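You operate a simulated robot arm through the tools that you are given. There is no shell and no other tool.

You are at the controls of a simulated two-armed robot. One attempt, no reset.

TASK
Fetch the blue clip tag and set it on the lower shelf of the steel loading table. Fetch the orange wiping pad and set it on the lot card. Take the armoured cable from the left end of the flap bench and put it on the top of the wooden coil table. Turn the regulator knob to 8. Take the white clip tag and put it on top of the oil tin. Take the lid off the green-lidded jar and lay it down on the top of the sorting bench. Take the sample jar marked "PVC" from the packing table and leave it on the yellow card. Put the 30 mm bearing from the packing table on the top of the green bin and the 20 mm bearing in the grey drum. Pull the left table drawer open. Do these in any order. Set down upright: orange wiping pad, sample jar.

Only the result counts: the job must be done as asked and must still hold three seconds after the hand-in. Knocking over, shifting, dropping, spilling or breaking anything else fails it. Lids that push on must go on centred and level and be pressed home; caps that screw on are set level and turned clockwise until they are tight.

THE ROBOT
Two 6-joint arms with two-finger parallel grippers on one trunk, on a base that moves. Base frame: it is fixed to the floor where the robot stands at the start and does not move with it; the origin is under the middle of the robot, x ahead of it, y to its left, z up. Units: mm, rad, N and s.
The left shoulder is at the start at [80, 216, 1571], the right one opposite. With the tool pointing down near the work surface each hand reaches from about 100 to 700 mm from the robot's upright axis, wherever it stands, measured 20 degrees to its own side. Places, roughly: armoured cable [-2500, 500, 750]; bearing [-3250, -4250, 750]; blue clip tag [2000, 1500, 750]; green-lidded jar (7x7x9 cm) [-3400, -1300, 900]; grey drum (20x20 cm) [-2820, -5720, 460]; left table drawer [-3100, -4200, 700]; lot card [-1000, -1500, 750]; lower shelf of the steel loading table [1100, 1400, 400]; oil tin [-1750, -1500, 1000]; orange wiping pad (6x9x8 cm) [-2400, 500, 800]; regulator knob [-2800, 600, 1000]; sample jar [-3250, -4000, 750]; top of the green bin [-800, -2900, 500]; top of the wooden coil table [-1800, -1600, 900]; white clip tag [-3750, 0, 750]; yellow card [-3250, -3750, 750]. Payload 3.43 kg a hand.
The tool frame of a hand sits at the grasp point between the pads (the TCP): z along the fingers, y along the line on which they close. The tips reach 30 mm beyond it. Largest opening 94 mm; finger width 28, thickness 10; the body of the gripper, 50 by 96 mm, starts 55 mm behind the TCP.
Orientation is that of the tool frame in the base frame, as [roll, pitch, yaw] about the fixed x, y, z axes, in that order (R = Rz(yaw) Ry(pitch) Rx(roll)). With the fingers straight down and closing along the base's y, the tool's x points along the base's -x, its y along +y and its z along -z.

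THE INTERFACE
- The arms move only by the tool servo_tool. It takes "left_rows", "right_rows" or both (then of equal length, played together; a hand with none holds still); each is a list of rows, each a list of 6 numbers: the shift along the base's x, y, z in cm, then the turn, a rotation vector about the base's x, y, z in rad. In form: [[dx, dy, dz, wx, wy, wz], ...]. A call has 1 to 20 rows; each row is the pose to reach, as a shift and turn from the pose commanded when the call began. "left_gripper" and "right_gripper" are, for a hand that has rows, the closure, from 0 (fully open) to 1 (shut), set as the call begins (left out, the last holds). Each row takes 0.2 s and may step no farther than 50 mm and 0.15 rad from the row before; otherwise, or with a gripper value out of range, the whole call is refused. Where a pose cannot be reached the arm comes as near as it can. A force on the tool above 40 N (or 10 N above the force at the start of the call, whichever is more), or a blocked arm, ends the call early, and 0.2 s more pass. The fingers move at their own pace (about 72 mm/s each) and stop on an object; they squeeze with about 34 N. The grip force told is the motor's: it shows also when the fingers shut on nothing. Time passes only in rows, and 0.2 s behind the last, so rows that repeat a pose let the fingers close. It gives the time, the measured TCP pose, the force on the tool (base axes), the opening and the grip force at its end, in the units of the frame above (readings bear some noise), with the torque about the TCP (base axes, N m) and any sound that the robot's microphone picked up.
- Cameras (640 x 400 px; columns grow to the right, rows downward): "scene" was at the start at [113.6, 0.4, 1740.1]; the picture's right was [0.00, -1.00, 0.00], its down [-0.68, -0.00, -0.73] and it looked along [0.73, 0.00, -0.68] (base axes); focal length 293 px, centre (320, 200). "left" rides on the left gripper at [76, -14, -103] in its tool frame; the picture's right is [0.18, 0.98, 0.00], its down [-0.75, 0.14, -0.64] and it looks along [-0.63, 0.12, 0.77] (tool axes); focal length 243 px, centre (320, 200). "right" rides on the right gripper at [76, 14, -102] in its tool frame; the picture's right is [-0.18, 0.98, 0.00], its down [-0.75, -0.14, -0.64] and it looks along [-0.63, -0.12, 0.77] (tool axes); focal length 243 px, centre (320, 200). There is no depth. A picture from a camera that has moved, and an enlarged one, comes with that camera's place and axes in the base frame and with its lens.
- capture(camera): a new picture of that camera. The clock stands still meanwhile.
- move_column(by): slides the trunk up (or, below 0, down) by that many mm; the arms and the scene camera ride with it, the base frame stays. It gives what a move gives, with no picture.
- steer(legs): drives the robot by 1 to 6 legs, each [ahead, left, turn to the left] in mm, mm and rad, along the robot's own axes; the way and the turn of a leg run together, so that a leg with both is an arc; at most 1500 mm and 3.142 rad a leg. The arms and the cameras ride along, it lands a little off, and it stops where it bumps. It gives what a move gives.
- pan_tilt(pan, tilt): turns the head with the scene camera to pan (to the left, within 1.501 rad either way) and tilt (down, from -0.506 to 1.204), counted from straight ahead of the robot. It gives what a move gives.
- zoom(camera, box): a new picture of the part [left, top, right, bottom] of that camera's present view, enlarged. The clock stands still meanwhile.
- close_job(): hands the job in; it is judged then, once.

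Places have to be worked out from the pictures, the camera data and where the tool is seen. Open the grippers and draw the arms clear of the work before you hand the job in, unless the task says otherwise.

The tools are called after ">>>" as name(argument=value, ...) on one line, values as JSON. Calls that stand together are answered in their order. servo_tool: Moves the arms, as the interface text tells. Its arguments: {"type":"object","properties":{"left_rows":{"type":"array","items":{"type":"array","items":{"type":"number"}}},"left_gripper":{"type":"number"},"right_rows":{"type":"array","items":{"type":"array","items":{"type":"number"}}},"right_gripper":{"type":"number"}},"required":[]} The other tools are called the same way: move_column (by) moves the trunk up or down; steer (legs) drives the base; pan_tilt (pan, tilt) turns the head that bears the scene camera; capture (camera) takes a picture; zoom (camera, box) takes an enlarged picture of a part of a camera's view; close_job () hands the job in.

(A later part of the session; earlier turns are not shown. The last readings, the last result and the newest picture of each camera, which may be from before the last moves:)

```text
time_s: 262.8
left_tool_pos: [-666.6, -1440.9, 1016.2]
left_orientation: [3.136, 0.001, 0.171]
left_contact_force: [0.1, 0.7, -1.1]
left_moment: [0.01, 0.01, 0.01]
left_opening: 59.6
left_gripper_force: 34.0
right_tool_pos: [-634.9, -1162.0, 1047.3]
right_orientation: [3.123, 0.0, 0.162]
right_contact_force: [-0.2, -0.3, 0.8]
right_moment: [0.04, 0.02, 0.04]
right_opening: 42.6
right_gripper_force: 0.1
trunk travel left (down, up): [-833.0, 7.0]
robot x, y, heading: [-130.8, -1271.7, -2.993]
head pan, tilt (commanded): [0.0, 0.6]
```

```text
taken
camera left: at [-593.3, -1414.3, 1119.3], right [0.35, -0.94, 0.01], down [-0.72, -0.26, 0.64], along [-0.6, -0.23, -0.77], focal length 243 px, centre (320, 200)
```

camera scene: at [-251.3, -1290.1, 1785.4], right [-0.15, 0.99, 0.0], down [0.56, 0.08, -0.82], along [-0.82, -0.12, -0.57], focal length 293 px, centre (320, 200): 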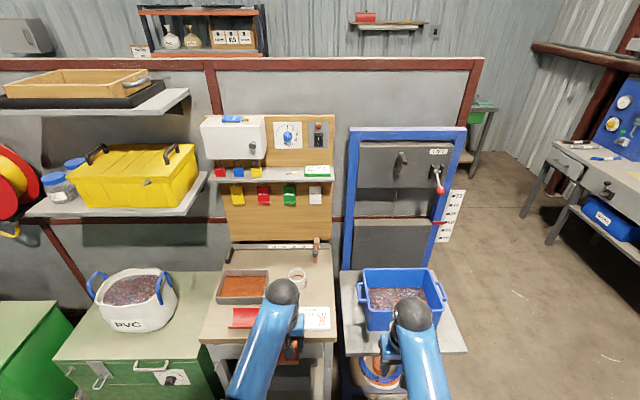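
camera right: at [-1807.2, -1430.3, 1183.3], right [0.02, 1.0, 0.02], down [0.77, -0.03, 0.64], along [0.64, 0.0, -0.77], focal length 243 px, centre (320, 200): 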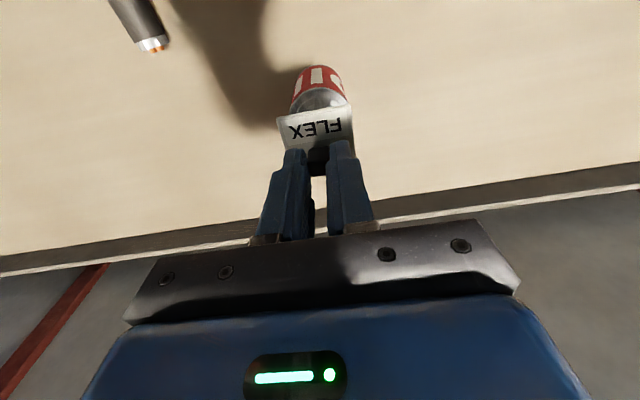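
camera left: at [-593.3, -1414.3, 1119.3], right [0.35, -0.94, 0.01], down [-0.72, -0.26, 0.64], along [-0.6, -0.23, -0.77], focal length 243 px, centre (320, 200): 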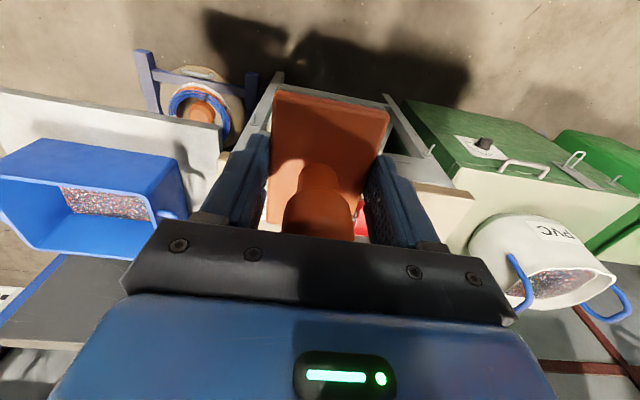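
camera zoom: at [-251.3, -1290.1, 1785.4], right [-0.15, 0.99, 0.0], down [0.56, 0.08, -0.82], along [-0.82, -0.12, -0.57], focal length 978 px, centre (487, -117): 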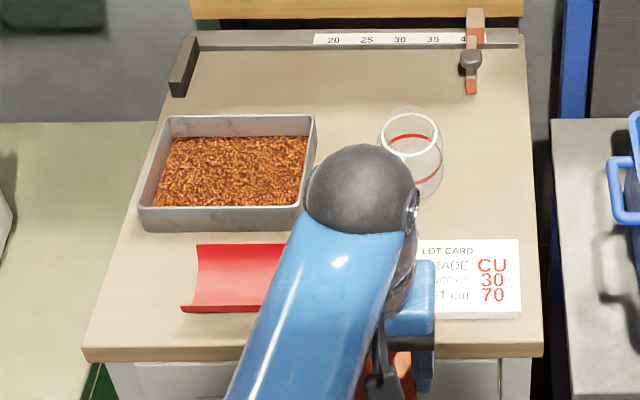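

The lot card is on the right part of this table. I drive 180 mm closer and shift the left hand aside to see the whole card.

>>> steer(legs=[[180, 0, 0]])

>>> servo_tool(left_rows=[[0.6, -4, 0, 0, 0, 0], [1.2, -8, 0, 0, 0, 0], [1.8, -12, 0, 0, 0, 0], [2.4, -16, 0, 0, 0, 0]])

>>> pan_tilt(pan=0.0, tilt=0.85)

>>> capture(camera="scene")

>>> capture(camera="right")

```text
time_s: 264.3
left_tool_pos: [-837.5, -1467.0, 1018.9]
left_orientation: [3.135, 0.005, 0.171]
left_contact_force: [0.6, -0.4, -0.5]
left_moment: [-0.03, 0.02, -0.02]
left_opening: 59.5
left_gripper_force: 34.3
right_tool_pos: [-806.1, -1188.8, 1049.2]
right_orientation: [3.123, 0.003, 0.165]
right_contact_force: [-0.2, 0.5, 0.5]
right_moment: [0.01, 0.03, 0.02]
right_opening: 42.1
right_gripper_force: 0.0
trunk travel left (down, up): [-833.0, 7.0]
robot x, y, heading: [-309.1, -1299.1, -2.99]
head pan, tilt (commanded): [0.0, 0.6]
```

```text
time_s: 265.3
left_tool_pos: [-818.8, -1630.0, 1016.7]
left_orientation: [3.137, 0.0, 0.171]
left_contact_force: [-0.2, 0.6, -1.1]
left_moment: [0.01, -0.02, -0.01]
left_opening: 59.5
left_gripper_force: 33.4
right_tool_pos: [-808.5, -1190.3, 1047.7]
right_orientation: [3.125, -0.001, 0.164]
right_contact_force: [0.2, 0.4, 0.3]
right_moment: [0.01, -0.01, 0.0]
right_opening: 41.9
right_gripper_force: 0.0
trunk travel left (down, up): [-833.0, 7.0]
robot x, y, heading: [-308.5, -1302.1, -2.994]
head pan, tilt (commanded): [0.0, 0.6]
```

```text
time_s: 266.1
left_tool_pos: [-818.5, -1628.0, 1017.6]
left_orientation: [3.138, 0.0, 0.17]
left_contact_force: [-0.2, 0.7, -0.9]
left_moment: [-0.01, -0.02, 0.01]
left_opening: 59.2
left_gripper_force: 33.7
right_tool_pos: [-808.1, -1189.7, 1046.9]
right_orientation: [3.124, 0.001, 0.163]
right_contact_force: [-0.5, 0.3, -0.5]
right_moment: [0.01, 0.0, 0.0]
right_opening: 42.1
right_gripper_force: 0.0
trunk travel left (down, up): [-833.0, 7.0]
robot x, y, heading: [-308.7, -1296.4, -2.992]
head pan, tilt (commanded): [0.0, 0.85]
```

```text
taken
camera scene: at [-415.9, -1315.9, 1764.6], right [-0.15, 0.99, 0.0], down [0.74, 0.11, -0.66], along [-0.65, -0.1, -0.75], focal length 293 px, centre (320, 200)
```

scene: 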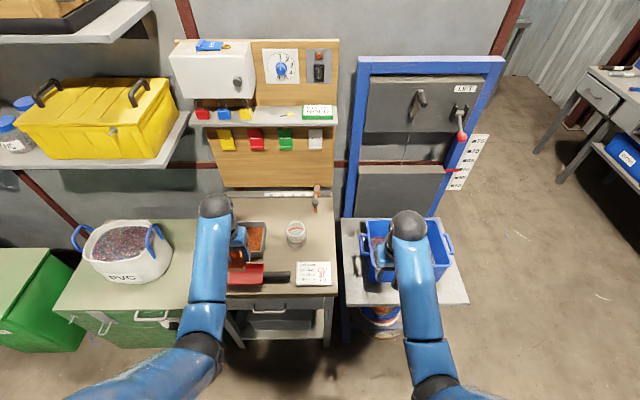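

```text
taken
camera right: at [-730.5, -1190.8, 1149.6], right [-0.02, -1.0, 0.02], down [-0.77, 0.03, 0.64], along [-0.64, 0.0, -0.77], focal length 243 px, centre (320, 200)
```

right: 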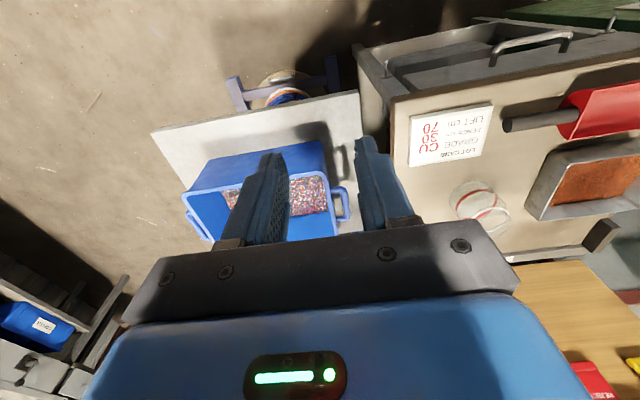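

The lot card is now fully visible. I zoom both cameras to triangulate it.

>>> zoom(camera="scene", box=[230, 210, 350, 310])

>>> zoom(camera="right", box=[380, 80, 540, 240])

```text
4.00 times, centred on (290, 260) of scene
camera zoom: at [-415.9, -1315.9, 1764.6], right [-0.15, 0.99, 0.0], down [0.74, 0.11, -0.66], along [-0.65, -0.1, -0.75], focal length 1173 px, centre (440, -40)
```

zoom: 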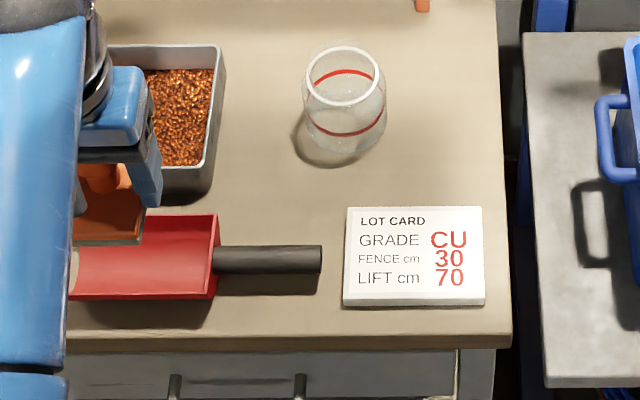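

```text
2.50 times, centred on (460, 160) of right
camera zoom: at [-730.5, -1190.8, 1149.6], right [-0.02, -1.0, 0.02], down [-0.77, 0.03, 0.64], along [-0.64, 0.0, -0.77], focal length 606 px, centre (-30, 300)
```

zoom: 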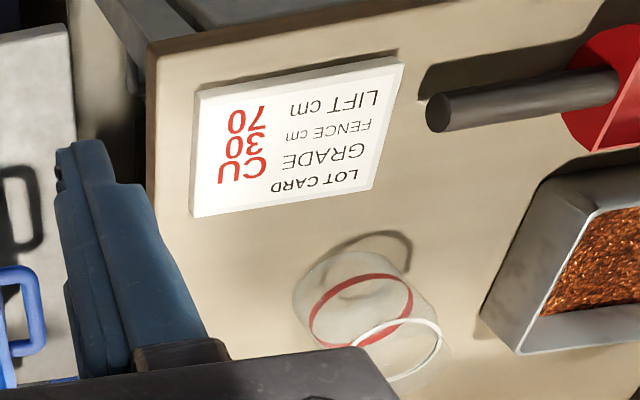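

The lot card's centre is (-925,-1420,755), about 130×92 mm. I pull the right hand back clear of the blue bin and carry the pad over the card.

>>> servo_tool(left_rows=[[-2, 4, 0, 0, 0, 0], [-4, 8, 0, 0, 0, 0], [-6, 12, 0, 0, 0, 0], [-8, 16, 0, 0, 0, 0], [-10, 20, 0, 0, 0, 0], [-10.65, 20.8, 0, 0, 0, -0.02], [-10.65, 20.8, 0, 0, 0, -0.02]], right_rows=[[4, 0.5, 0, 0, 0, 0], [8, 1, 0, 0, 0, 0], [12, 1.5, 0, 0, 0, 0], [14, 2, 0, 0, 0, 0], [14, 2, 0, 0, 0, 0], [14, 2, 0, 0, 0, 0], [14, 2, 0, 0, 0, 0]])

>>> capture(camera="left")

>>> capture(camera="right")

```text
time_s: 267.7
left_tool_pos: [-921.9, -1421.5, 1016.9]
left_orientation: [3.136, 0.001, 0.151]
left_contact_force: [0.5, -0.8, -1.7]
left_moment: [0.03, -0.02, 0.04]
left_opening: 59.5
left_gripper_force: 34.1
right_tool_pos: [-665.8, -1168.9, 1038.6]
right_orientation: [3.124, 0.004, 0.167]
right_contact_force: [0.1, -0.3, -0.7]
right_moment: [-0.01, 0.03, -0.02]
right_opening: 42.4
right_gripper_force: 0.0
right hand out of reach, approached as far as the arm can: row 1, 2, 3, 4, 5, 6, 7
trunk travel left (down, up): [-833.0, 7.0]
robot x, y, heading: [-311.9, -1299.5, -2.989]
head pan, tilt (commanded): [0.0, 0.85]
```

```text
taken
camera left: at [-848.0, -1395.7, 1118.9], right [0.33, -0.94, 0.0], down [-0.72, -0.25, 0.64], along [-0.61, -0.22, -0.77], focal length 243 px, centre (320, 200)
```

left: 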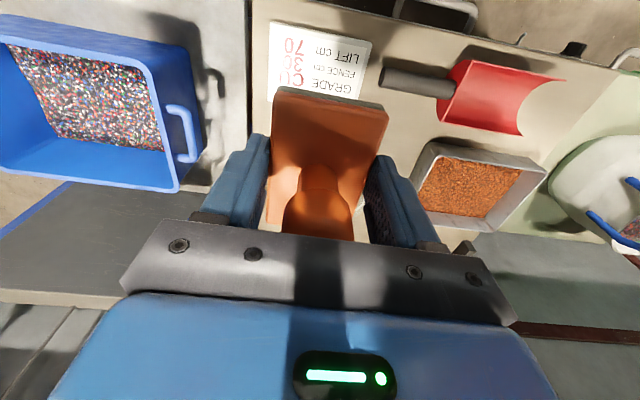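

```text
taken
camera right: at [-587.7, -1170.5, 1141.5], right [-0.02, -1.0, 0.02], down [-0.77, 0.03, 0.64], along [-0.64, 0.0, -0.77], focal length 243 px, centre (320, 200)
```

right: 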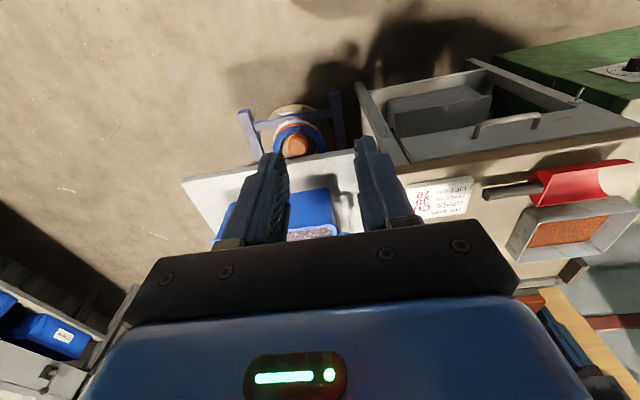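

The card lies right under the pad. I lower the trunk by 200 mm to bring the pad near the card.

>>> move_column(by=-200)

>>> capture(camera="left")

>>> zoom(camera="right", box=[360, 100, 600, 260])

>>> capture(camera="scene")

```text
time_s: 269.9
left_tool_pos: [-922.8, -1420.2, 816.0]
left_orientation: [3.136, 0.0, 0.149]
left_contact_force: [1.0, -0.5, -1.1]
left_moment: [0.0, -0.03, 0.01]
left_opening: 59.2
left_gripper_force: 33.6
right_tool_pos: [-665.7, -1168.9, 838.1]
right_orientation: [3.125, 0.004, 0.164]
right_contact_force: [0.3, -0.1, 0.1]
right_moment: [0.0, 0.0, 0.03]
right_opening: 42.2
right_gripper_force: 0.0
trunk travel left (down, up): [-633.0, 207.0]
robot x, y, heading: [-308.9, -1296.5, -2.989]
head pan, tilt (commanded): [0.0, 0.85]
```

```text
taken
camera left: at [-848.5, -1395.1, 918.7], right [0.33, -0.94, 0.01], down [-0.72, -0.25, 0.64], along [-0.61, -0.22, -0.77], focal length 243 px, centre (320, 200)
```

left: 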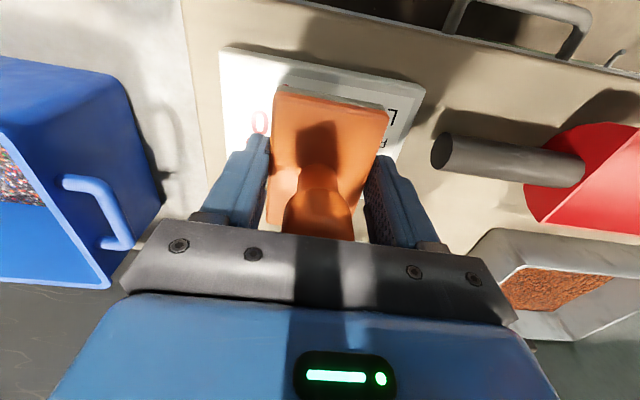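

```text
2.50 times, centred on (480, 180) of right
camera zoom: at [-588.4, -1169.8, 941.3], right [-0.02, -1.0, 0.02], down [-0.77, 0.03, 0.64], along [-0.64, 0.0, -0.77], focal length 606 px, centre (-80, 250)
```

zoom: 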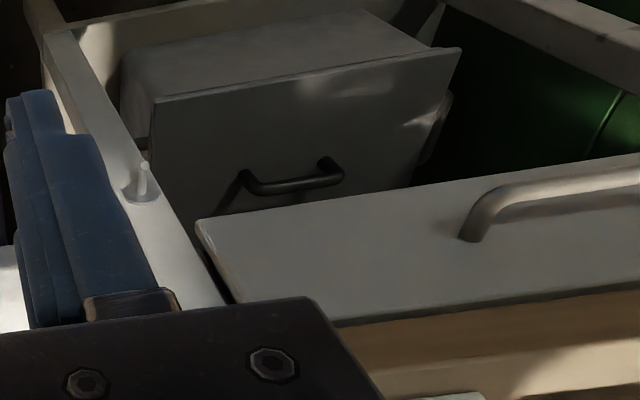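

```text
taken
camera scene: at [-415.3, -1315.2, 1564.6], right [-0.15, 0.99, 0.0], down [0.74, 0.11, -0.66], along [-0.65, -0.1, -0.75], focal length 293 px, centre (320, 200)
```

scene: 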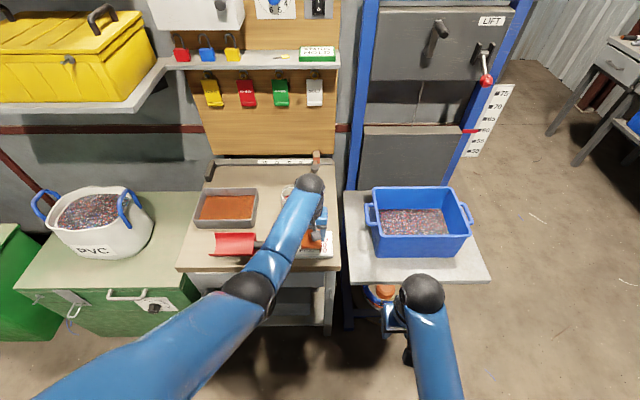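

The pad is well centred over the card, about 25 mm above it. I lower it gently.

>>> servo_tool(left_rows=[[-0.2, 0.2, -1, 0, 0, 0], [-0.2, 0.2, -1.8, 0, 0, 0]])

>>> servo_tool(left_rows=[[0, 0, -0.3, 0, 0, 0], [0, 0, -0.6, 0, 0, 0]])

```text
time_s: 270.5
left_tool_pos: [-923.6, -1418.9, 799.0]
left_orientation: [3.135, 0.0, 0.151]
left_contact_force: [-0.5, 0.3, -0.4]
left_moment: [0.01, 0.02, 0.01]
left_opening: 59.4
left_gripper_force: 33.8
right_tool_pos: [-667.6, -1169.0, 838.6]
right_orientation: [3.123, 0.003, 0.164]
right_contact_force: [-0.4, 0.2, 0.6]
right_moment: [0.01, -0.01, -0.03]
right_opening: 42.2
right_gripper_force: 0.0
trunk travel left (down, up): [-633.0, 207.0]
robot x, y, heading: [-308.0, -1300.7, -2.987]
head pan, tilt (commanded): [0.0, 0.85]
```

```text
time_s: 271.1
left_tool_pos: [-924.1, -1418.9, 794.2]
left_orientation: [3.135, 0.003, 0.149]
left_contact_force: [-1.1, 0.3, 2.6]
left_moment: [0.1, 0.07, 0.04]
left_opening: 59.3
left_gripper_force: 34.1
right_tool_pos: [-665.4, -1168.8, 839.0]
right_orientation: [3.124, 0.004, 0.162]
right_contact_force: [0.4, 0.1, 0.4]
right_moment: [-0.02, -0.01, 0.02]
right_opening: 42.2
right_gripper_force: 0.0
trunk travel left (down, up): [-633.0, 207.0]
robot x, y, heading: [-308.6, -1300.4, -2.988]
head pan, tilt (commanded): [0.0, 0.85]
```

The pad touches the card. I lower 1 mm more and open slightly to release.

>>> servo_tool(left_rows=[[0, 0, -0.1, 0, 0, 0], [0, 0, -0.15, 0, 0, 0]])

>>> servo_tool(left_rows=[[0, 0, 0, 0, 0, 0], [0, 0, 0, 0, 0, 0]], left_gripper=0.2)

>>> capture(camera="left")

```text
time_s: 271.7
left_tool_pos: [-924.4, -1419.5, 792.6]
left_orientation: [3.136, 0.005, 0.149]
left_contact_force: [0.1, -1.1, 11.8]
left_moment: [0.3, 0.03, -0.02]
left_opening: 59.4
left_gripper_force: 33.8
right_tool_pos: [-667.6, -1169.6, 839.7]
right_orientation: [3.123, 0.006, 0.163]
right_contact_force: [-0.1, 0.0, 0.0]
right_moment: [0.02, -0.03, 0.0]
right_opening: 42.6
right_gripper_force: 0.1
trunk travel left (down, up): [-633.0, 207.0]
robot x, y, heading: [-306.5, -1298.4, -2.992]
head pan, tilt (commanded): [0.0, 0.85]
```

```text
time_s: 272.3
left_tool_pos: [-924.7, -1419.7, 789.4]
left_orientation: [3.137, 0.001, 0.15]
left_contact_force: [0.3, -0.3, 0.1]
left_moment: [0.04, -0.01, -0.01]
left_opening: 75.2
left_gripper_force: 0.0
right_tool_pos: [-668.1, -1168.7, 839.3]
right_orientation: [3.125, 0.004, 0.165]
right_contact_force: [-1.0, -0.1, 0.3]
right_moment: [0.0, 0.02, 0.0]
right_opening: 42.2
right_gripper_force: 0.0
trunk travel left (down, up): [-633.0, 207.0]
robot x, y, heading: [-307.9, -1295.2, -2.989]
head pan, tilt (commanded): [0.0, 0.85]
```

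```text
taken
camera left: at [-849.8, -1393.5, 893.5], right [0.33, -0.94, 0.01], down [-0.72, -0.25, 0.64], along [-0.61, -0.22, -0.77], focal length 243 px, centre (320, 200)
```

left: 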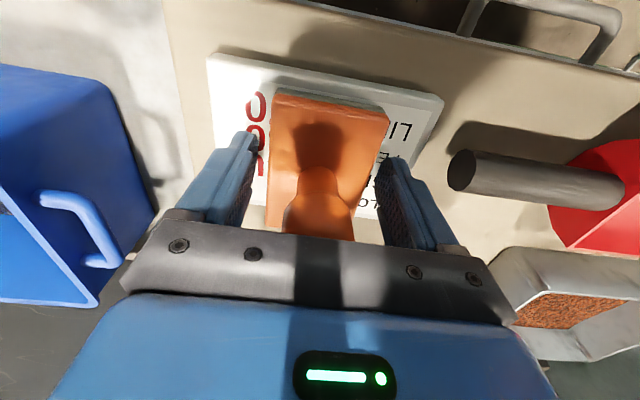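

The pad stands on the card. I lift the left hand straight up and back.

>>> servo_tool(left_rows=[[0, 0, 3, 0, 0, 0], [0, 0, 7, 0, 0, 0], [0, 0, 11, 0, 0, 0], [0, 0, 14, 0, 0, 0], [4, 0, 15, 0, 0, 0], [8, 0, 15, 0, 0, 0], [12, 0, 15, 0, 0, 0]])

>>> capture(camera="scene")

>>> capture(camera="left")

```text
time_s: 273.9
left_tool_pos: [-832.9, -1412.8, 888.4]
left_orientation: [3.14, 0.004, 0.15]
left_contact_force: [0.4, 1.0, 0.2]
left_moment: [0.0, 0.02, -0.02]
left_opening: 75.2
left_gripper_force: 0.1
left hand out of reach, approached as far as the arm can: row 5, 6, 7
right_tool_pos: [-666.4, -1168.4, 839.1]
right_orientation: [3.124, 0.004, 0.165]
right_contact_force: [-0.1, -0.2, 0.2]
right_moment: [0.0, 0.03, -0.04]
right_opening: 42.1
right_gripper_force: 0.0
trunk travel left (down, up): [-633.0, 207.0]
robot x, y, heading: [-310.4, -1295.1, -2.985]
head pan, tilt (commanded): [0.0, 0.85]
```

```text
taken
camera scene: at [-413.9, -1315.5, 1564.7], right [-0.15, 0.99, 0.0], down [0.74, 0.11, -0.66], along [-0.65, -0.1, -0.75], focal length 293 px, centre (320, 200)
```

scene: 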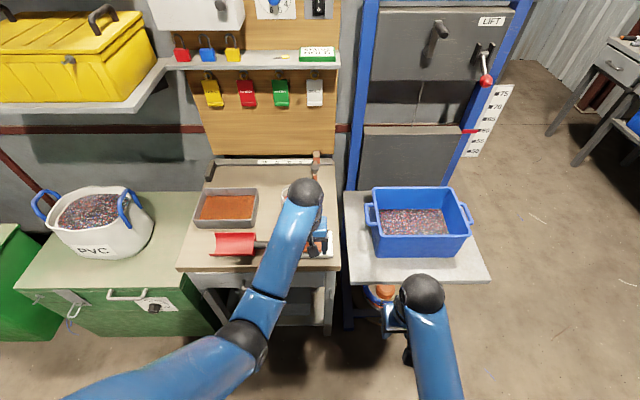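

```text
taken
camera left: at [-758.8, -1386.1, 989.9], right [0.33, -0.94, 0.0], down [-0.72, -0.25, 0.65], along [-0.61, -0.22, -0.76], focal length 243 px, centre (320, 200)
```

left: 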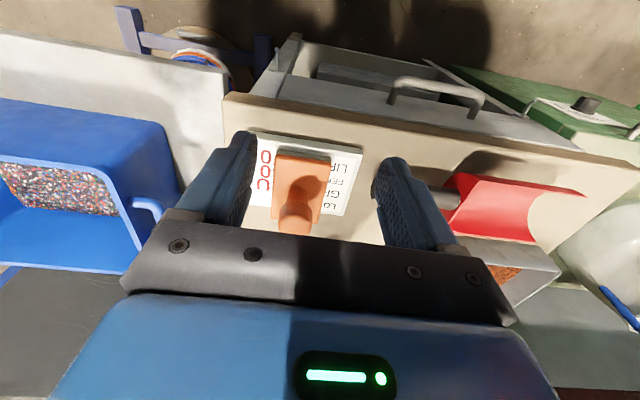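

The pad stands on the lot card. I raise the trunk again, back away, and drive back through the corridor toward the sorting bench for the jar lid.

>>> move_column(by=200)

>>> steer(legs=[[-250, 0, 0], [0, -1150, 0], [1400, 0, 0], [900, 0, 0]])

```text
time_s: 276.0
left_tool_pos: [-833.3, -1410.6, 1086.5]
left_orientation: [3.136, 0.002, 0.15]
left_contact_force: [-0.2, -0.2, -0.2]
left_moment: [-0.01, 0.01, 0.0]
left_opening: 75.0
left_gripper_force: 0.0
right_tool_pos: [-667.7, -1169.2, 1037.8]
right_orientation: [3.124, 0.004, 0.164]
right_contact_force: [-0.2, 0.6, 0.5]
right_moment: [-0.03, -0.04, 0.01]
right_opening: 42.3
right_gripper_force: 0.0
trunk travel left (down, up): [-833.0, 7.0]
robot x, y, heading: [-306.8, -1300.4, -2.99]
head pan, tilt (commanded): [0.0, 0.85]
```

```text
time_s: 294.4
left_tool_pos: [-3082.5, -640.1, 1087.8]
left_orientation: [3.136, 0.005, 0.16]
left_contact_force: [0.1, 0.5, -0.7]
left_moment: [0.0, 0.03, 0.01]
left_opening: 75.4
left_gripper_force: 0.0
right_tool_pos: [-2917.6, -395.7, 1039.7]
right_orientation: [3.126, 0.006, 0.175]
right_contact_force: [0.6, -0.5, -1.6]
right_moment: [0.0, 0.0, -0.01]
right_opening: 42.2
right_gripper_force: 0.0
trunk travel left (down, up): [-833.0, 7.0]
robot x, y, heading: [-2557.1, -518.7, -2.984]
head pan, tilt (commanded): [0.0, 0.85]
```

I am back in the aisle. I slide left and drive up to the jar on the sorting bench.

>>> steer(legs=[[0, 597, 0], [400, 0, 0]])

>>> pan_tilt(pan=0.0, tilt=0.9)

>>> capture(camera="scene")

>>> capture(camera="left")

>>> capture(camera="right")

```text
time_s: 299.9
left_tool_pos: [-3381.0, -1294.1, 1087.5]
left_orientation: [3.136, 0.006, 0.163]
left_contact_force: [-1.0, 0.8, -0.2]
left_moment: [-0.01, 0.02, 0.01]
left_opening: 75.0
left_gripper_force: 0.0
right_tool_pos: [-3216.4, -1048.9, 1040.0]
right_orientation: [3.124, 0.008, 0.178]
right_contact_force: [0.7, 0.3, -0.9]
right_moment: [-0.02, 0.0, 0.01]
right_opening: 42.2
right_gripper_force: 0.0
trunk travel left (down, up): [-833.0, 7.0]
robot x, y, heading: [-2856.2, -1172.4, -2.977]
head pan, tilt (commanded): [0.0, 0.85]
```

```text
time_s: 300.5
left_tool_pos: [-3380.2, -1295.0, 1087.3]
left_orientation: [3.136, 0.005, 0.164]
left_contact_force: [0.0, -0.3, -0.2]
left_moment: [0.02, 0.02, 0.02]
left_opening: 75.1
left_gripper_force: 0.0
right_tool_pos: [-3217.5, -1049.6, 1040.1]
right_orientation: [3.123, 0.005, 0.177]
right_contact_force: [1.0, -0.2, -0.1]
right_moment: [-0.02, 0.01, -0.03]
right_opening: 42.2
right_gripper_force: 0.0
trunk travel left (down, up): [-833.0, 7.0]
robot x, y, heading: [-2858.6, -1176.2, -2.978]
head pan, tilt (commanded): [0.0, 0.901]
```

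```text
taken
camera scene: at [-2960.1, -1191.2, 1760.8], right [-0.17, 0.99, 0.0], down [0.77, 0.13, -0.62], along [-0.61, -0.1, -0.78], focal length 293 px, centre (320, 200)
```

scene: 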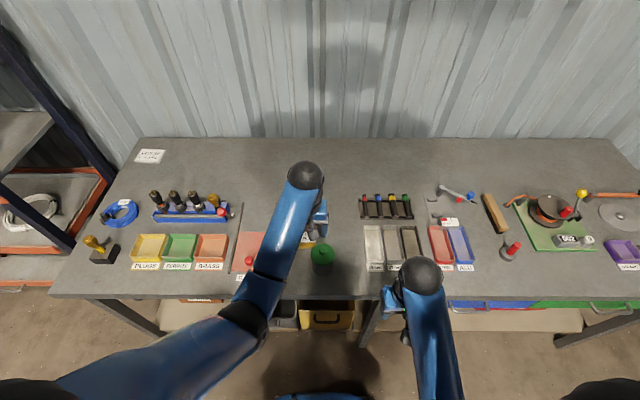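

```text
taken
camera left: at [-3306.9, -1267.7, 1189.8], right [0.34, -0.94, 0.0], down [-0.72, -0.26, 0.65], along [-0.6, -0.22, -0.76], focal length 243 px, centre (320, 200)
```

left: 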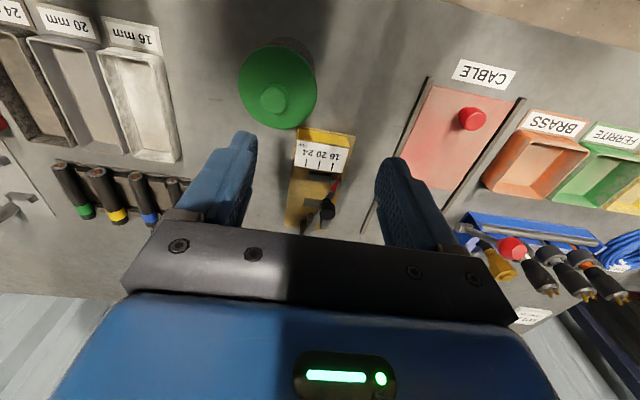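

```text
taken
camera right: at [-3138.5, -1048.9, 1141.5], right [-0.01, -1.0, 0.02], down [-0.77, 0.02, 0.64], along [-0.64, -0.01, -0.77], focal length 243 px, centre (320, 200)
```

right: 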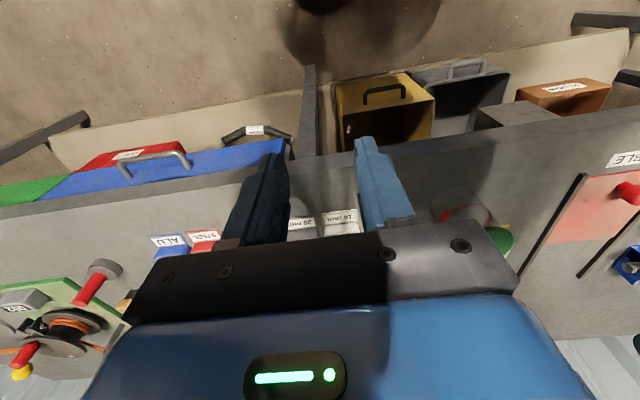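

The lid's knob is at about (-3386,-1254,959). I zoom in for the shape of the lid and knob.

>>> zoom(camera="left", box=[220, 20, 360, 150])

>>> zoom(camera="right", box=[400, 150, 560, 270])

>>> zoom(camera="scene", box=[290, 220, 360, 300])

```text
3.08 times, centred on (290, 85) of left
camera zoom: at [-3306.9, -1267.7, 1189.8], right [0.34, -0.94, 0.0], down [-0.72, -0.26, 0.65], along [-0.6, -0.22, -0.76], focal length 746 px, centre (412, 554)
```

zoom: 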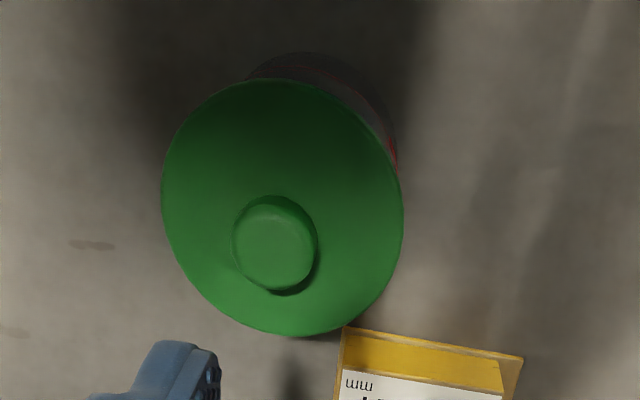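

```text
3.33 times, centred on (480, 210) of right
camera zoom: at [-3138.5, -1048.9, 1141.5], right [-0.01, -1.0, 0.02], down [-0.77, 0.02, 0.64], along [-0.64, -0.01, -0.77], focal length 809 px, centre (-213, 167)
```

zoom: 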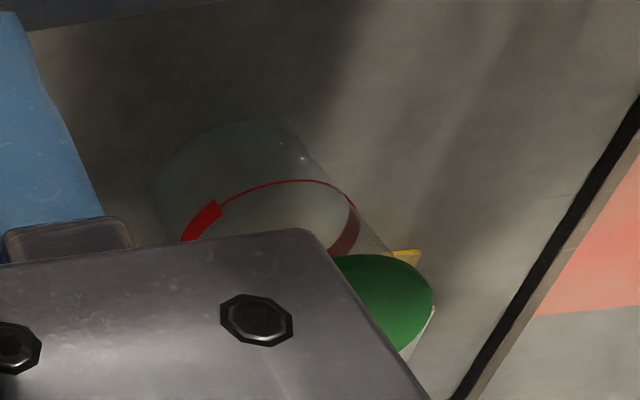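

```text
5.00 times, centred on (325, 260) of scene
camera zoom: at [-2960.1, -1191.2, 1760.8], right [-0.17, 0.99, 0.0], down [0.77, 0.13, -0.62], along [-0.61, -0.1, -0.78], focal length 1467 px, centre (295, -100)
```

zoom: 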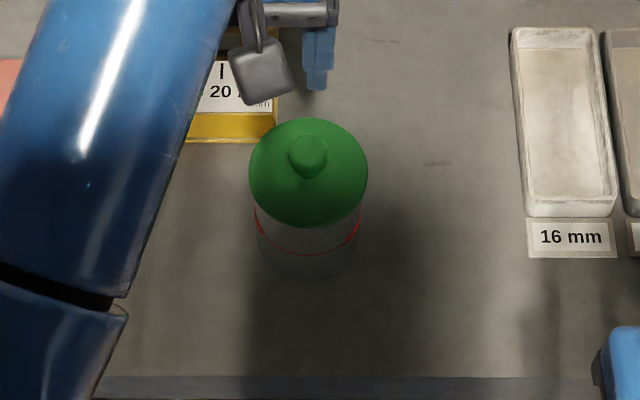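

The lid has a central knob (~26 mm wide, ~14 mm tall). I move the left hand over the knob and lower to the lid.

>>> servo_tool(left_rows=[[-0.3, 2, -2, 0, 0, 0], [-0.5, 4.1, -4, 0, 0, 0], [-0.5, 4.1, -7, 0, 0, 0], [-0.5, 4.1, -7, 0, 0, 0]], left_gripper=0.45)

>>> capture(camera="left")

```text
time_s: 301.5
left_tool_pos: [-3387.6, -1253.0, 1016.1]
left_orientation: [3.137, 0.002, 0.167]
left_contact_force: [0.3, 0.3, 0.4]
left_moment: [-0.02, -0.02, -0.04]
left_opening: 52.0
left_gripper_force: 0.0
right_tool_pos: [-3218.1, -1050.1, 1037.8]
right_orientation: [3.124, 0.004, 0.178]
right_contact_force: [-0.4, -0.2, 0.4]
right_moment: [-0.02, 0.03, -0.04]
right_opening: 42.3
right_gripper_force: 0.0
trunk travel left (down, up): [-833.0, 7.0]
robot x, y, heading: [-2859.5, -1177.3, -2.973]
head pan, tilt (commanded): [0.0, 0.901]
```

```text
taken
camera left: at [-3313.3, -1228.4, 1118.1], right [0.34, -0.94, 0.0], down [-0.72, -0.26, 0.64], along [-0.6, -0.22, -0.76], focal length 243 px, centre (320, 200)
```

left: 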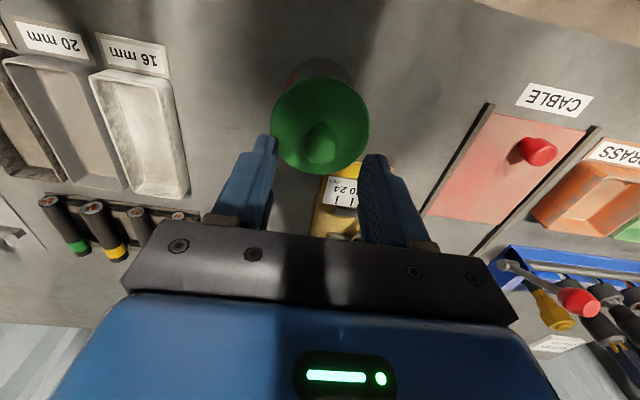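

Nearly centred; I zoom to measure the knob against the hand's axis.

>>> zoom(camera="left", box=[250, 60, 390, 190])

```text
3.08 times, centred on (320, 125) of left
camera zoom: at [-3313.3, -1228.4, 1118.1], right [0.34, -0.94, 0.0], down [-0.72, -0.26, 0.64], along [-0.6, -0.22, -0.76], focal length 746 px, centre (320, 431)
```

zoom: 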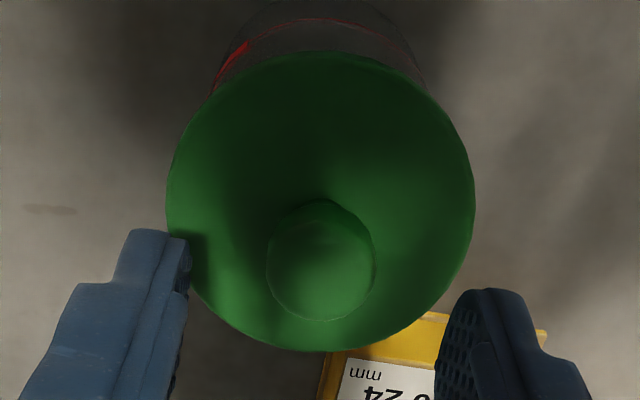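

The knob is on the hand's axis (its top is nearer z≈968, lid top ≈940). I descend in steps to TCP z≈976.

>>> servo_tool(left_rows=[[0, 0, -2, 0, 0, 0], [0, 0, -3.2, 0, 0, 0], [0, 0, -3.8, 0, 0, 0]])

>>> zoom(camera="left", box=[230, 70, 410, 230])

```text
time_s: 302.3
left_tool_pos: [-3388.3, -1254.7, 981.7]
left_orientation: [3.138, 0.007, 0.165]
left_contact_force: [-2.7, -2.4, 7.8]
left_moment: [-0.01, 0.06, 0.02]
left_opening: 51.8
left_gripper_force: 0.3
right_tool_pos: [-3217.1, -1049.6, 1040.2]
right_orientation: [3.125, 0.004, 0.177]
right_contact_force: [0.4, 0.4, -0.7]
right_moment: [0.0, -0.01, -0.02]
right_opening: 42.2
right_gripper_force: 0.0
trunk travel left (down, up): [-833.0, 7.0]
robot x, y, heading: [-2859.5, -1172.4, -2.976]
head pan, tilt (commanded): [0.0, 0.901]
```

```text
2.50 times, centred on (320, 150) of left
camera zoom: at [-3313.3, -1227.6, 1083.2], right [0.34, -0.94, 0.0], down [-0.72, -0.26, 0.65], along [-0.61, -0.22, -0.76], focal length 606 px, centre (320, 325)
```

zoom: 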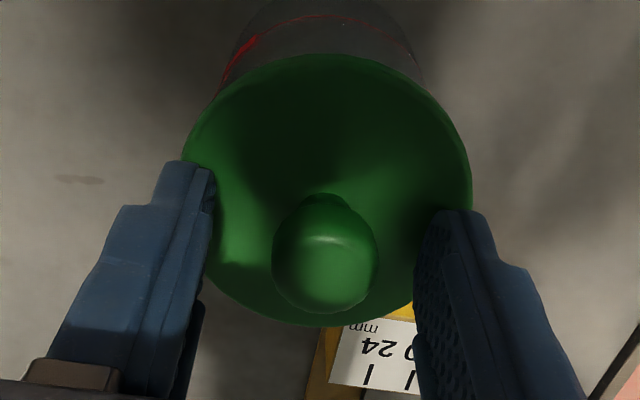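

The tips touch the lid (8 N) at TCP z≈982. I rise 2 mm and close on the knob.

>>> servo_tool(left_rows=[[0, 0, 0.35, 0, 0, 0], [0, 0, 0.35, 0, 0, 0]])

>>> servo_tool(left_rows=[[0, 0, 0, 0, 0, 0], [0, 0, 0, 0, 0, 0], [0, 0, 0, 0, 0, 0]], left_gripper=1.0)

>>> zoom(camera="left", box=[230, 70, 410, 230])

```text
time_s: 302.9
left_tool_pos: [-3387.5, -1254.6, 982.2]
left_orientation: [3.137, 0.0, 0.164]
left_contact_force: [-0.9, 0.1, -0.5]
left_moment: [-0.01, 0.0, -0.06]
left_opening: 51.8
left_gripper_force: 0.0
right_tool_pos: [-3217.0, -1050.6, 1038.7]
right_orientation: [3.124, 0.002, 0.179]
right_contact_force: [0.7, -0.8, -0.3]
right_moment: [-0.01, 0.0, -0.01]
right_opening: 42.4
right_gripper_force: 0.0
trunk travel left (down, up): [-833.0, 7.0]
robot x, y, heading: [-2856.9, -1173.1, -2.975]
head pan, tilt (commanded): [0.0, 0.901]
```

```text
time_s: 303.7
left_tool_pos: [-3387.8, -1253.7, 982.2]
left_orientation: [3.137, 0.001, 0.165]
left_contact_force: [0.9, -0.3, 0.3]
left_moment: [0.0, -0.01, 0.04]
left_opening: 20.9
left_gripper_force: 34.3
right_tool_pos: [-3218.9, -1050.6, 1037.6]
right_orientation: [3.124, 0.004, 0.178]
right_contact_force: [0.5, -0.5, 0.1]
right_moment: [0.0, -0.03, 0.03]
right_opening: 42.5
right_gripper_force: 0.0
trunk travel left (down, up): [-833.0, 7.0]
robot x, y, heading: [-2852.6, -1172.5, -2.974]
head pan, tilt (commanded): [0.0, 0.901]
heard: snap
```

```text
2.50 times, centred on (320, 150) of left
camera zoom: at [-3313.6, -1227.6, 1084.7], right [0.34, -0.94, 0.0], down [-0.72, -0.26, 0.64], along [-0.6, -0.22, -0.76], focal length 606 px, centre (320, 325)
```

zoom: 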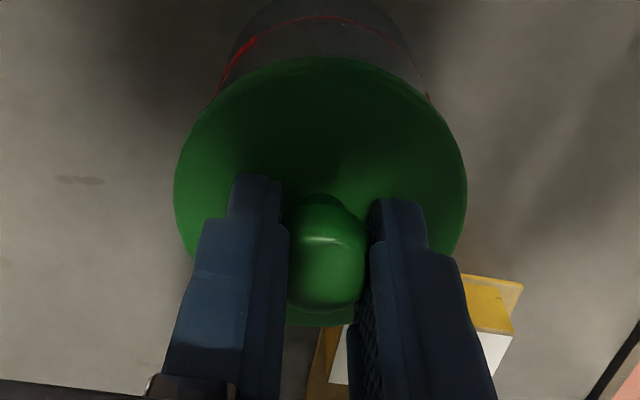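

I heard a snap as the grip closed (20.9 mm) - perhaps the lid letting go of the jar's rim. I lift slowly by 12 mm and look.

>>> servo_tool(left_rows=[[0, 0, 0.4, 0, 0, 0], [0, 0, 0.8, 0, 0, 0], [0, 0, 1.2, 0, 0, 0]])

>>> zoom(camera="scene", box=[280, 200, 380, 300])

>>> zoom(camera="left", box=[230, 50, 410, 210])

```text
time_s: 304.5
left_tool_pos: [-3387.6, -1254.0, 994.7]
left_orientation: [3.137, 0.002, 0.164]
left_contact_force: [-0.4, -1.1, 0.0]
left_moment: [-0.02, -0.01, -0.02]
left_opening: 20.4
left_gripper_force: 34.7
right_tool_pos: [-3217.7, -1049.3, 1038.6]
right_orientation: [3.125, 0.004, 0.178]
right_contact_force: [0.4, -0.2, 0.0]
right_moment: [-0.04, 0.03, 0.01]
right_opening: 42.1
right_gripper_force: 0.2
trunk travel left (down, up): [-833.0, 7.0]
robot x, y, heading: [-2858.0, -1172.5, -2.973]
head pan, tilt (commanded): [0.0, 0.901]
```

```text
4.00 times, centred on (330, 250) of scene
camera zoom: at [-2962.2, -1191.6, 1760.7], right [-0.17, 0.99, 0.0], down [0.77, 0.13, -0.62], along [-0.61, -0.1, -0.78], focal length 1173 px, centre (280, 0)
```

zoom: 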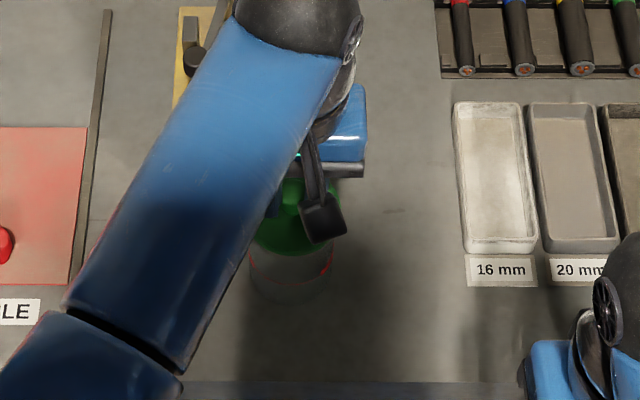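

```text
2.50 times, centred on (320, 130) of left
camera zoom: at [-3313.5, -1227.1, 1096.4], right [0.34, -0.94, 0.0], down [-0.72, -0.26, 0.64], along [-0.6, -0.22, -0.76], focal length 606 px, centre (320, 375)
```

zoom: 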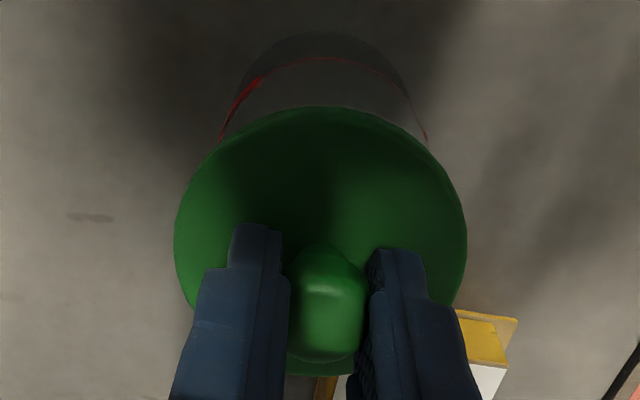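

The lid rises by itself and the jar stays put. I lift it clear and carry it to the free patch right of the jar, near (-3360,-1162).

>>> servo_tool(left_rows=[[0, 0, 3, 0, 0, 0], [0, 0, 6, 0, 0, 0], [0.8, 3, 7, 0, 0, 0], [1.8, 6, 7, 0, 0, 0], [2.8, 9.2, 6, 0, 0, 0], [2.8, 9.2, 3, 0, 0, 0], [2.8, 9.2, 0, 0, 0, 0]])

>>> capture(camera="left")

>>> capture(camera="scene")

```text
time_s: 306.1
left_tool_pos: [-3358.6, -1162.2, 993.4]
left_orientation: [3.137, 0.002, 0.166]
left_contact_force: [0.5, -0.5, -0.7]
left_moment: [0.01, 0.01, -0.03]
left_opening: 20.4
left_gripper_force: 34.0
right_tool_pos: [-3218.0, -1050.2, 1039.4]
right_orientation: [3.126, 0.003, 0.178]
right_contact_force: [-0.3, -0.3, -0.2]
right_moment: [-0.01, -0.02, 0.01]
right_opening: 42.6
right_gripper_force: 0.1
trunk travel left (down, up): [-833.0, 7.0]
robot x, y, heading: [-2858.7, -1171.5, -2.975]
head pan, tilt (commanded): [0.0, 0.901]
```

```text
taken
camera left: at [-3285.5, -1136.3, 1095.9], right [0.34, -0.94, 0.0], down [-0.72, -0.26, 0.64], along [-0.6, -0.22, -0.77], focal length 243 px, centre (320, 200)
```

left: 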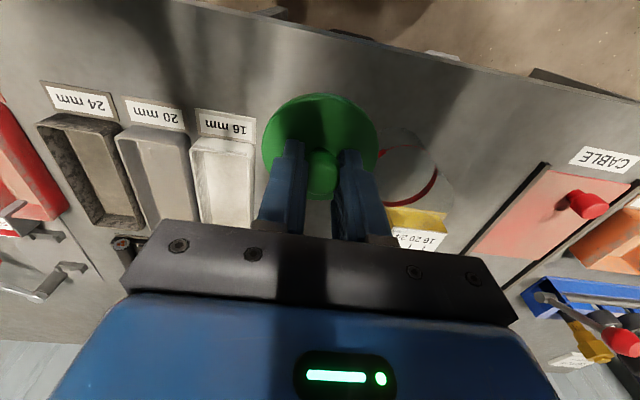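

```text
taken
camera scene: at [-2962.7, -1192.2, 1760.7], right [-0.17, 0.99, 0.0], down [0.77, 0.13, -0.62], along [-0.61, -0.1, -0.78], focal length 293 px, centre (320, 200)
```

scene: 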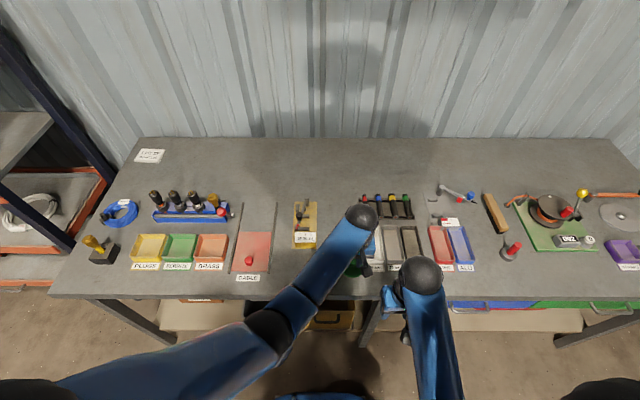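

The landing patch is clear on all sides. I lower the lid towards the bench.

>>> servo_tool(left_rows=[[0, 0, -3, 0, 0, 0], [0, 0, -5.5, 0, 0, 0], [0, 0, -6.5, 0, 0, 0]])

>>> servo_tool(left_rows=[[0, 0, -0.4, 0, 0, 0], [0, 0, -0.8, 0, 0, 0]])

```text
time_s: 306.9
left_tool_pos: [-3359.2, -1160.9, 929.2]
left_orientation: [3.135, 0.002, 0.163]
left_contact_force: [-0.2, 0.6, -0.8]
left_moment: [-0.04, 0.0, 0.0]
left_opening: 20.5
left_gripper_force: 33.7
right_tool_pos: [-3218.4, -1049.8, 1038.8]
right_orientation: [3.124, 0.003, 0.178]
right_contact_force: [0.6, -0.4, -0.2]
right_moment: [-0.05, 0.0, -0.01]
right_opening: 42.2
right_gripper_force: 0.0
trunk travel left (down, up): [-833.0, 7.0]
robot x, y, heading: [-2863.5, -1172.4, -2.973]
head pan, tilt (commanded): [0.0, 0.901]
```

```text
time_s: 307.5
left_tool_pos: [-3359.2, -1159.5, 922.5]
left_orientation: [3.137, 0.001, 0.163]
left_contact_force: [0.0, -0.6, 0.9]
left_moment: [0.01, 0.03, 0.01]
left_opening: 20.5
left_gripper_force: 34.5
right_tool_pos: [-3218.5, -1049.2, 1038.9]
right_orientation: [3.124, 0.004, 0.177]
right_contact_force: [-0.1, 1.3, 0.6]
right_moment: [-0.01, 0.0, 0.02]
right_opening: 42.2
right_gripper_force: 0.0
trunk travel left (down, up): [-833.0, 7.0]
robot x, y, heading: [-2859.0, -1174.6, -2.973]
head pan, tilt (commanded): [0.0, 0.901]
```

No contact yet at TCP z≈922; I keep lowering in small steps.

>>> servo_tool(left_rows=[[0, 0, -0.4, 0, 0, 0], [0, 0, -0.8, 0, 0, 0]])

>>> servo_tool(left_rows=[[0, 0, -0.4, 0, 0, 0], [0, 0, -0.8, 0, 0, 0]])

>>> capture(camera="left")

```text
time_s: 308.1
left_tool_pos: [-3361.1, -1160.1, 913.1]
left_orientation: [3.137, 0.004, 0.166]
left_contact_force: [-0.9, 0.9, 0.8]
left_moment: [0.0, 0.01, -0.03]
left_opening: 20.4
left_gripper_force: 34.0
right_tool_pos: [-3218.3, -1049.4, 1038.8]
right_orientation: [3.123, 0.004, 0.179]
right_contact_force: [-0.3, 0.8, 0.7]
right_moment: [-0.02, -0.05, 0.01]
right_opening: 42.3
right_gripper_force: 0.1
trunk travel left (down, up): [-833.0, 7.0]
robot x, y, heading: [-2856.5, -1173.3, -2.971]
head pan, tilt (commanded): [0.0, 0.901]
```

```text
time_s: 308.7
left_tool_pos: [-3360.1, -1161.6, 906.1]
left_orientation: [3.136, 0.002, 0.166]
left_contact_force: [-0.5, 1.6, -0.6]
left_moment: [0.02, -0.02, -0.01]
left_opening: 20.1
left_gripper_force: 33.6
right_tool_pos: [-3219.3, -1049.3, 1039.7]
right_orientation: [3.125, 0.004, 0.178]
right_contact_force: [-0.2, -0.6, 0.5]
right_moment: [-0.01, 0.01, 0.04]
right_opening: 42.5
right_gripper_force: 0.0
trunk travel left (down, up): [-833.0, 7.0]
robot x, y, heading: [-2859.5, -1176.1, -2.977]
head pan, tilt (commanded): [0.0, 0.901]
```

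```text
taken
camera left: at [-3285.9, -1135.1, 1008.1], right [0.34, -0.94, 0.0], down [-0.72, -0.26, 0.64], along [-0.6, -0.22, -0.77], focal length 243 px, centre (320, 200)
```

left: 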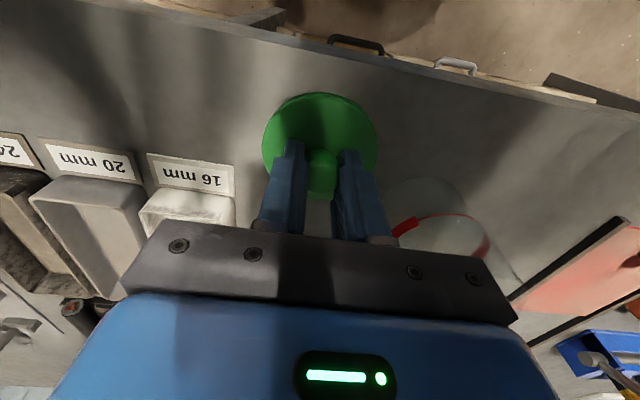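

>>> servo_tool(left_rows=[[0, 0, -0.3, 0, 0, 0], [0, 0, -0.6, 0, 0, 0]])

```text
time_s: 309.3
left_tool_pos: [-3359.6, -1160.6, 899.0]
left_orientation: [3.137, 0.002, 0.165]
left_contact_force: [-0.2, -0.2, 0.2]
left_moment: [0.02, -0.01, 0.01]
left_opening: 21.4
left_gripper_force: 34.2
right_tool_pos: [-3218.5, -1048.7, 1038.2]
right_orientation: [3.125, 0.003, 0.177]
right_contact_force: [-0.7, 0.1, -0.8]
right_moment: [-0.01, -0.03, -0.02]
right_opening: 42.1
right_gripper_force: 0.1
trunk travel left (down, up): [-833.0, 7.0]
robot x, y, heading: [-2862.7, -1173.0, -2.971]
head pan, tilt (commanded): [0.0, 0.901]
```

The grip shifted slightly (21.4 mm), suggesting the lid has touched down. I zoom in before releasing.

>>> zoom(camera="left", box=[230, 60, 410, 220])

>>> zoom(camera="right", box=[360, 100, 560, 260])

```text
2.50 times, centred on (320, 140) of left
camera zoom: at [-3285.8, -1135.0, 1001.9], right [0.34, -0.94, 0.0], down [-0.72, -0.26, 0.64], along [-0.6, -0.22, -0.76], focal length 606 px, centre (320, 350)
```

zoom: 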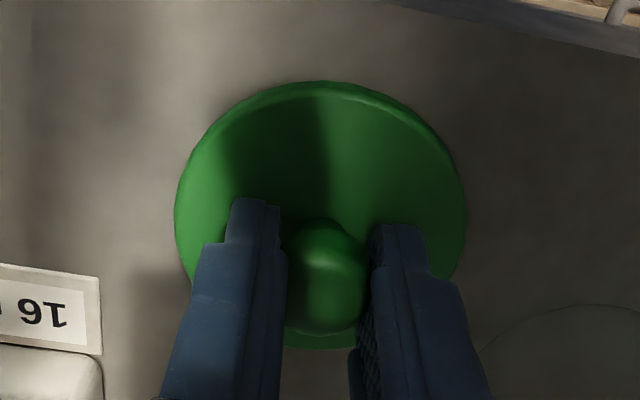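

```text
2.50 times, centred on (460, 180) of right
camera zoom: at [-3140.0, -1049.1, 1141.2], right [-0.01, -1.0, 0.02], down [-0.77, 0.02, 0.64], along [-0.64, -0.01, -0.77], focal length 606 px, centre (-30, 250)
```

zoom: 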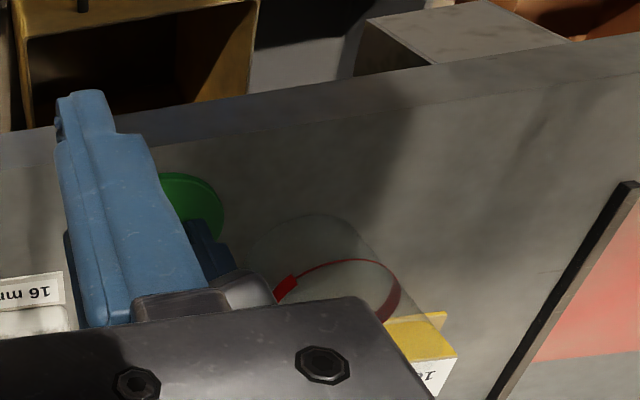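

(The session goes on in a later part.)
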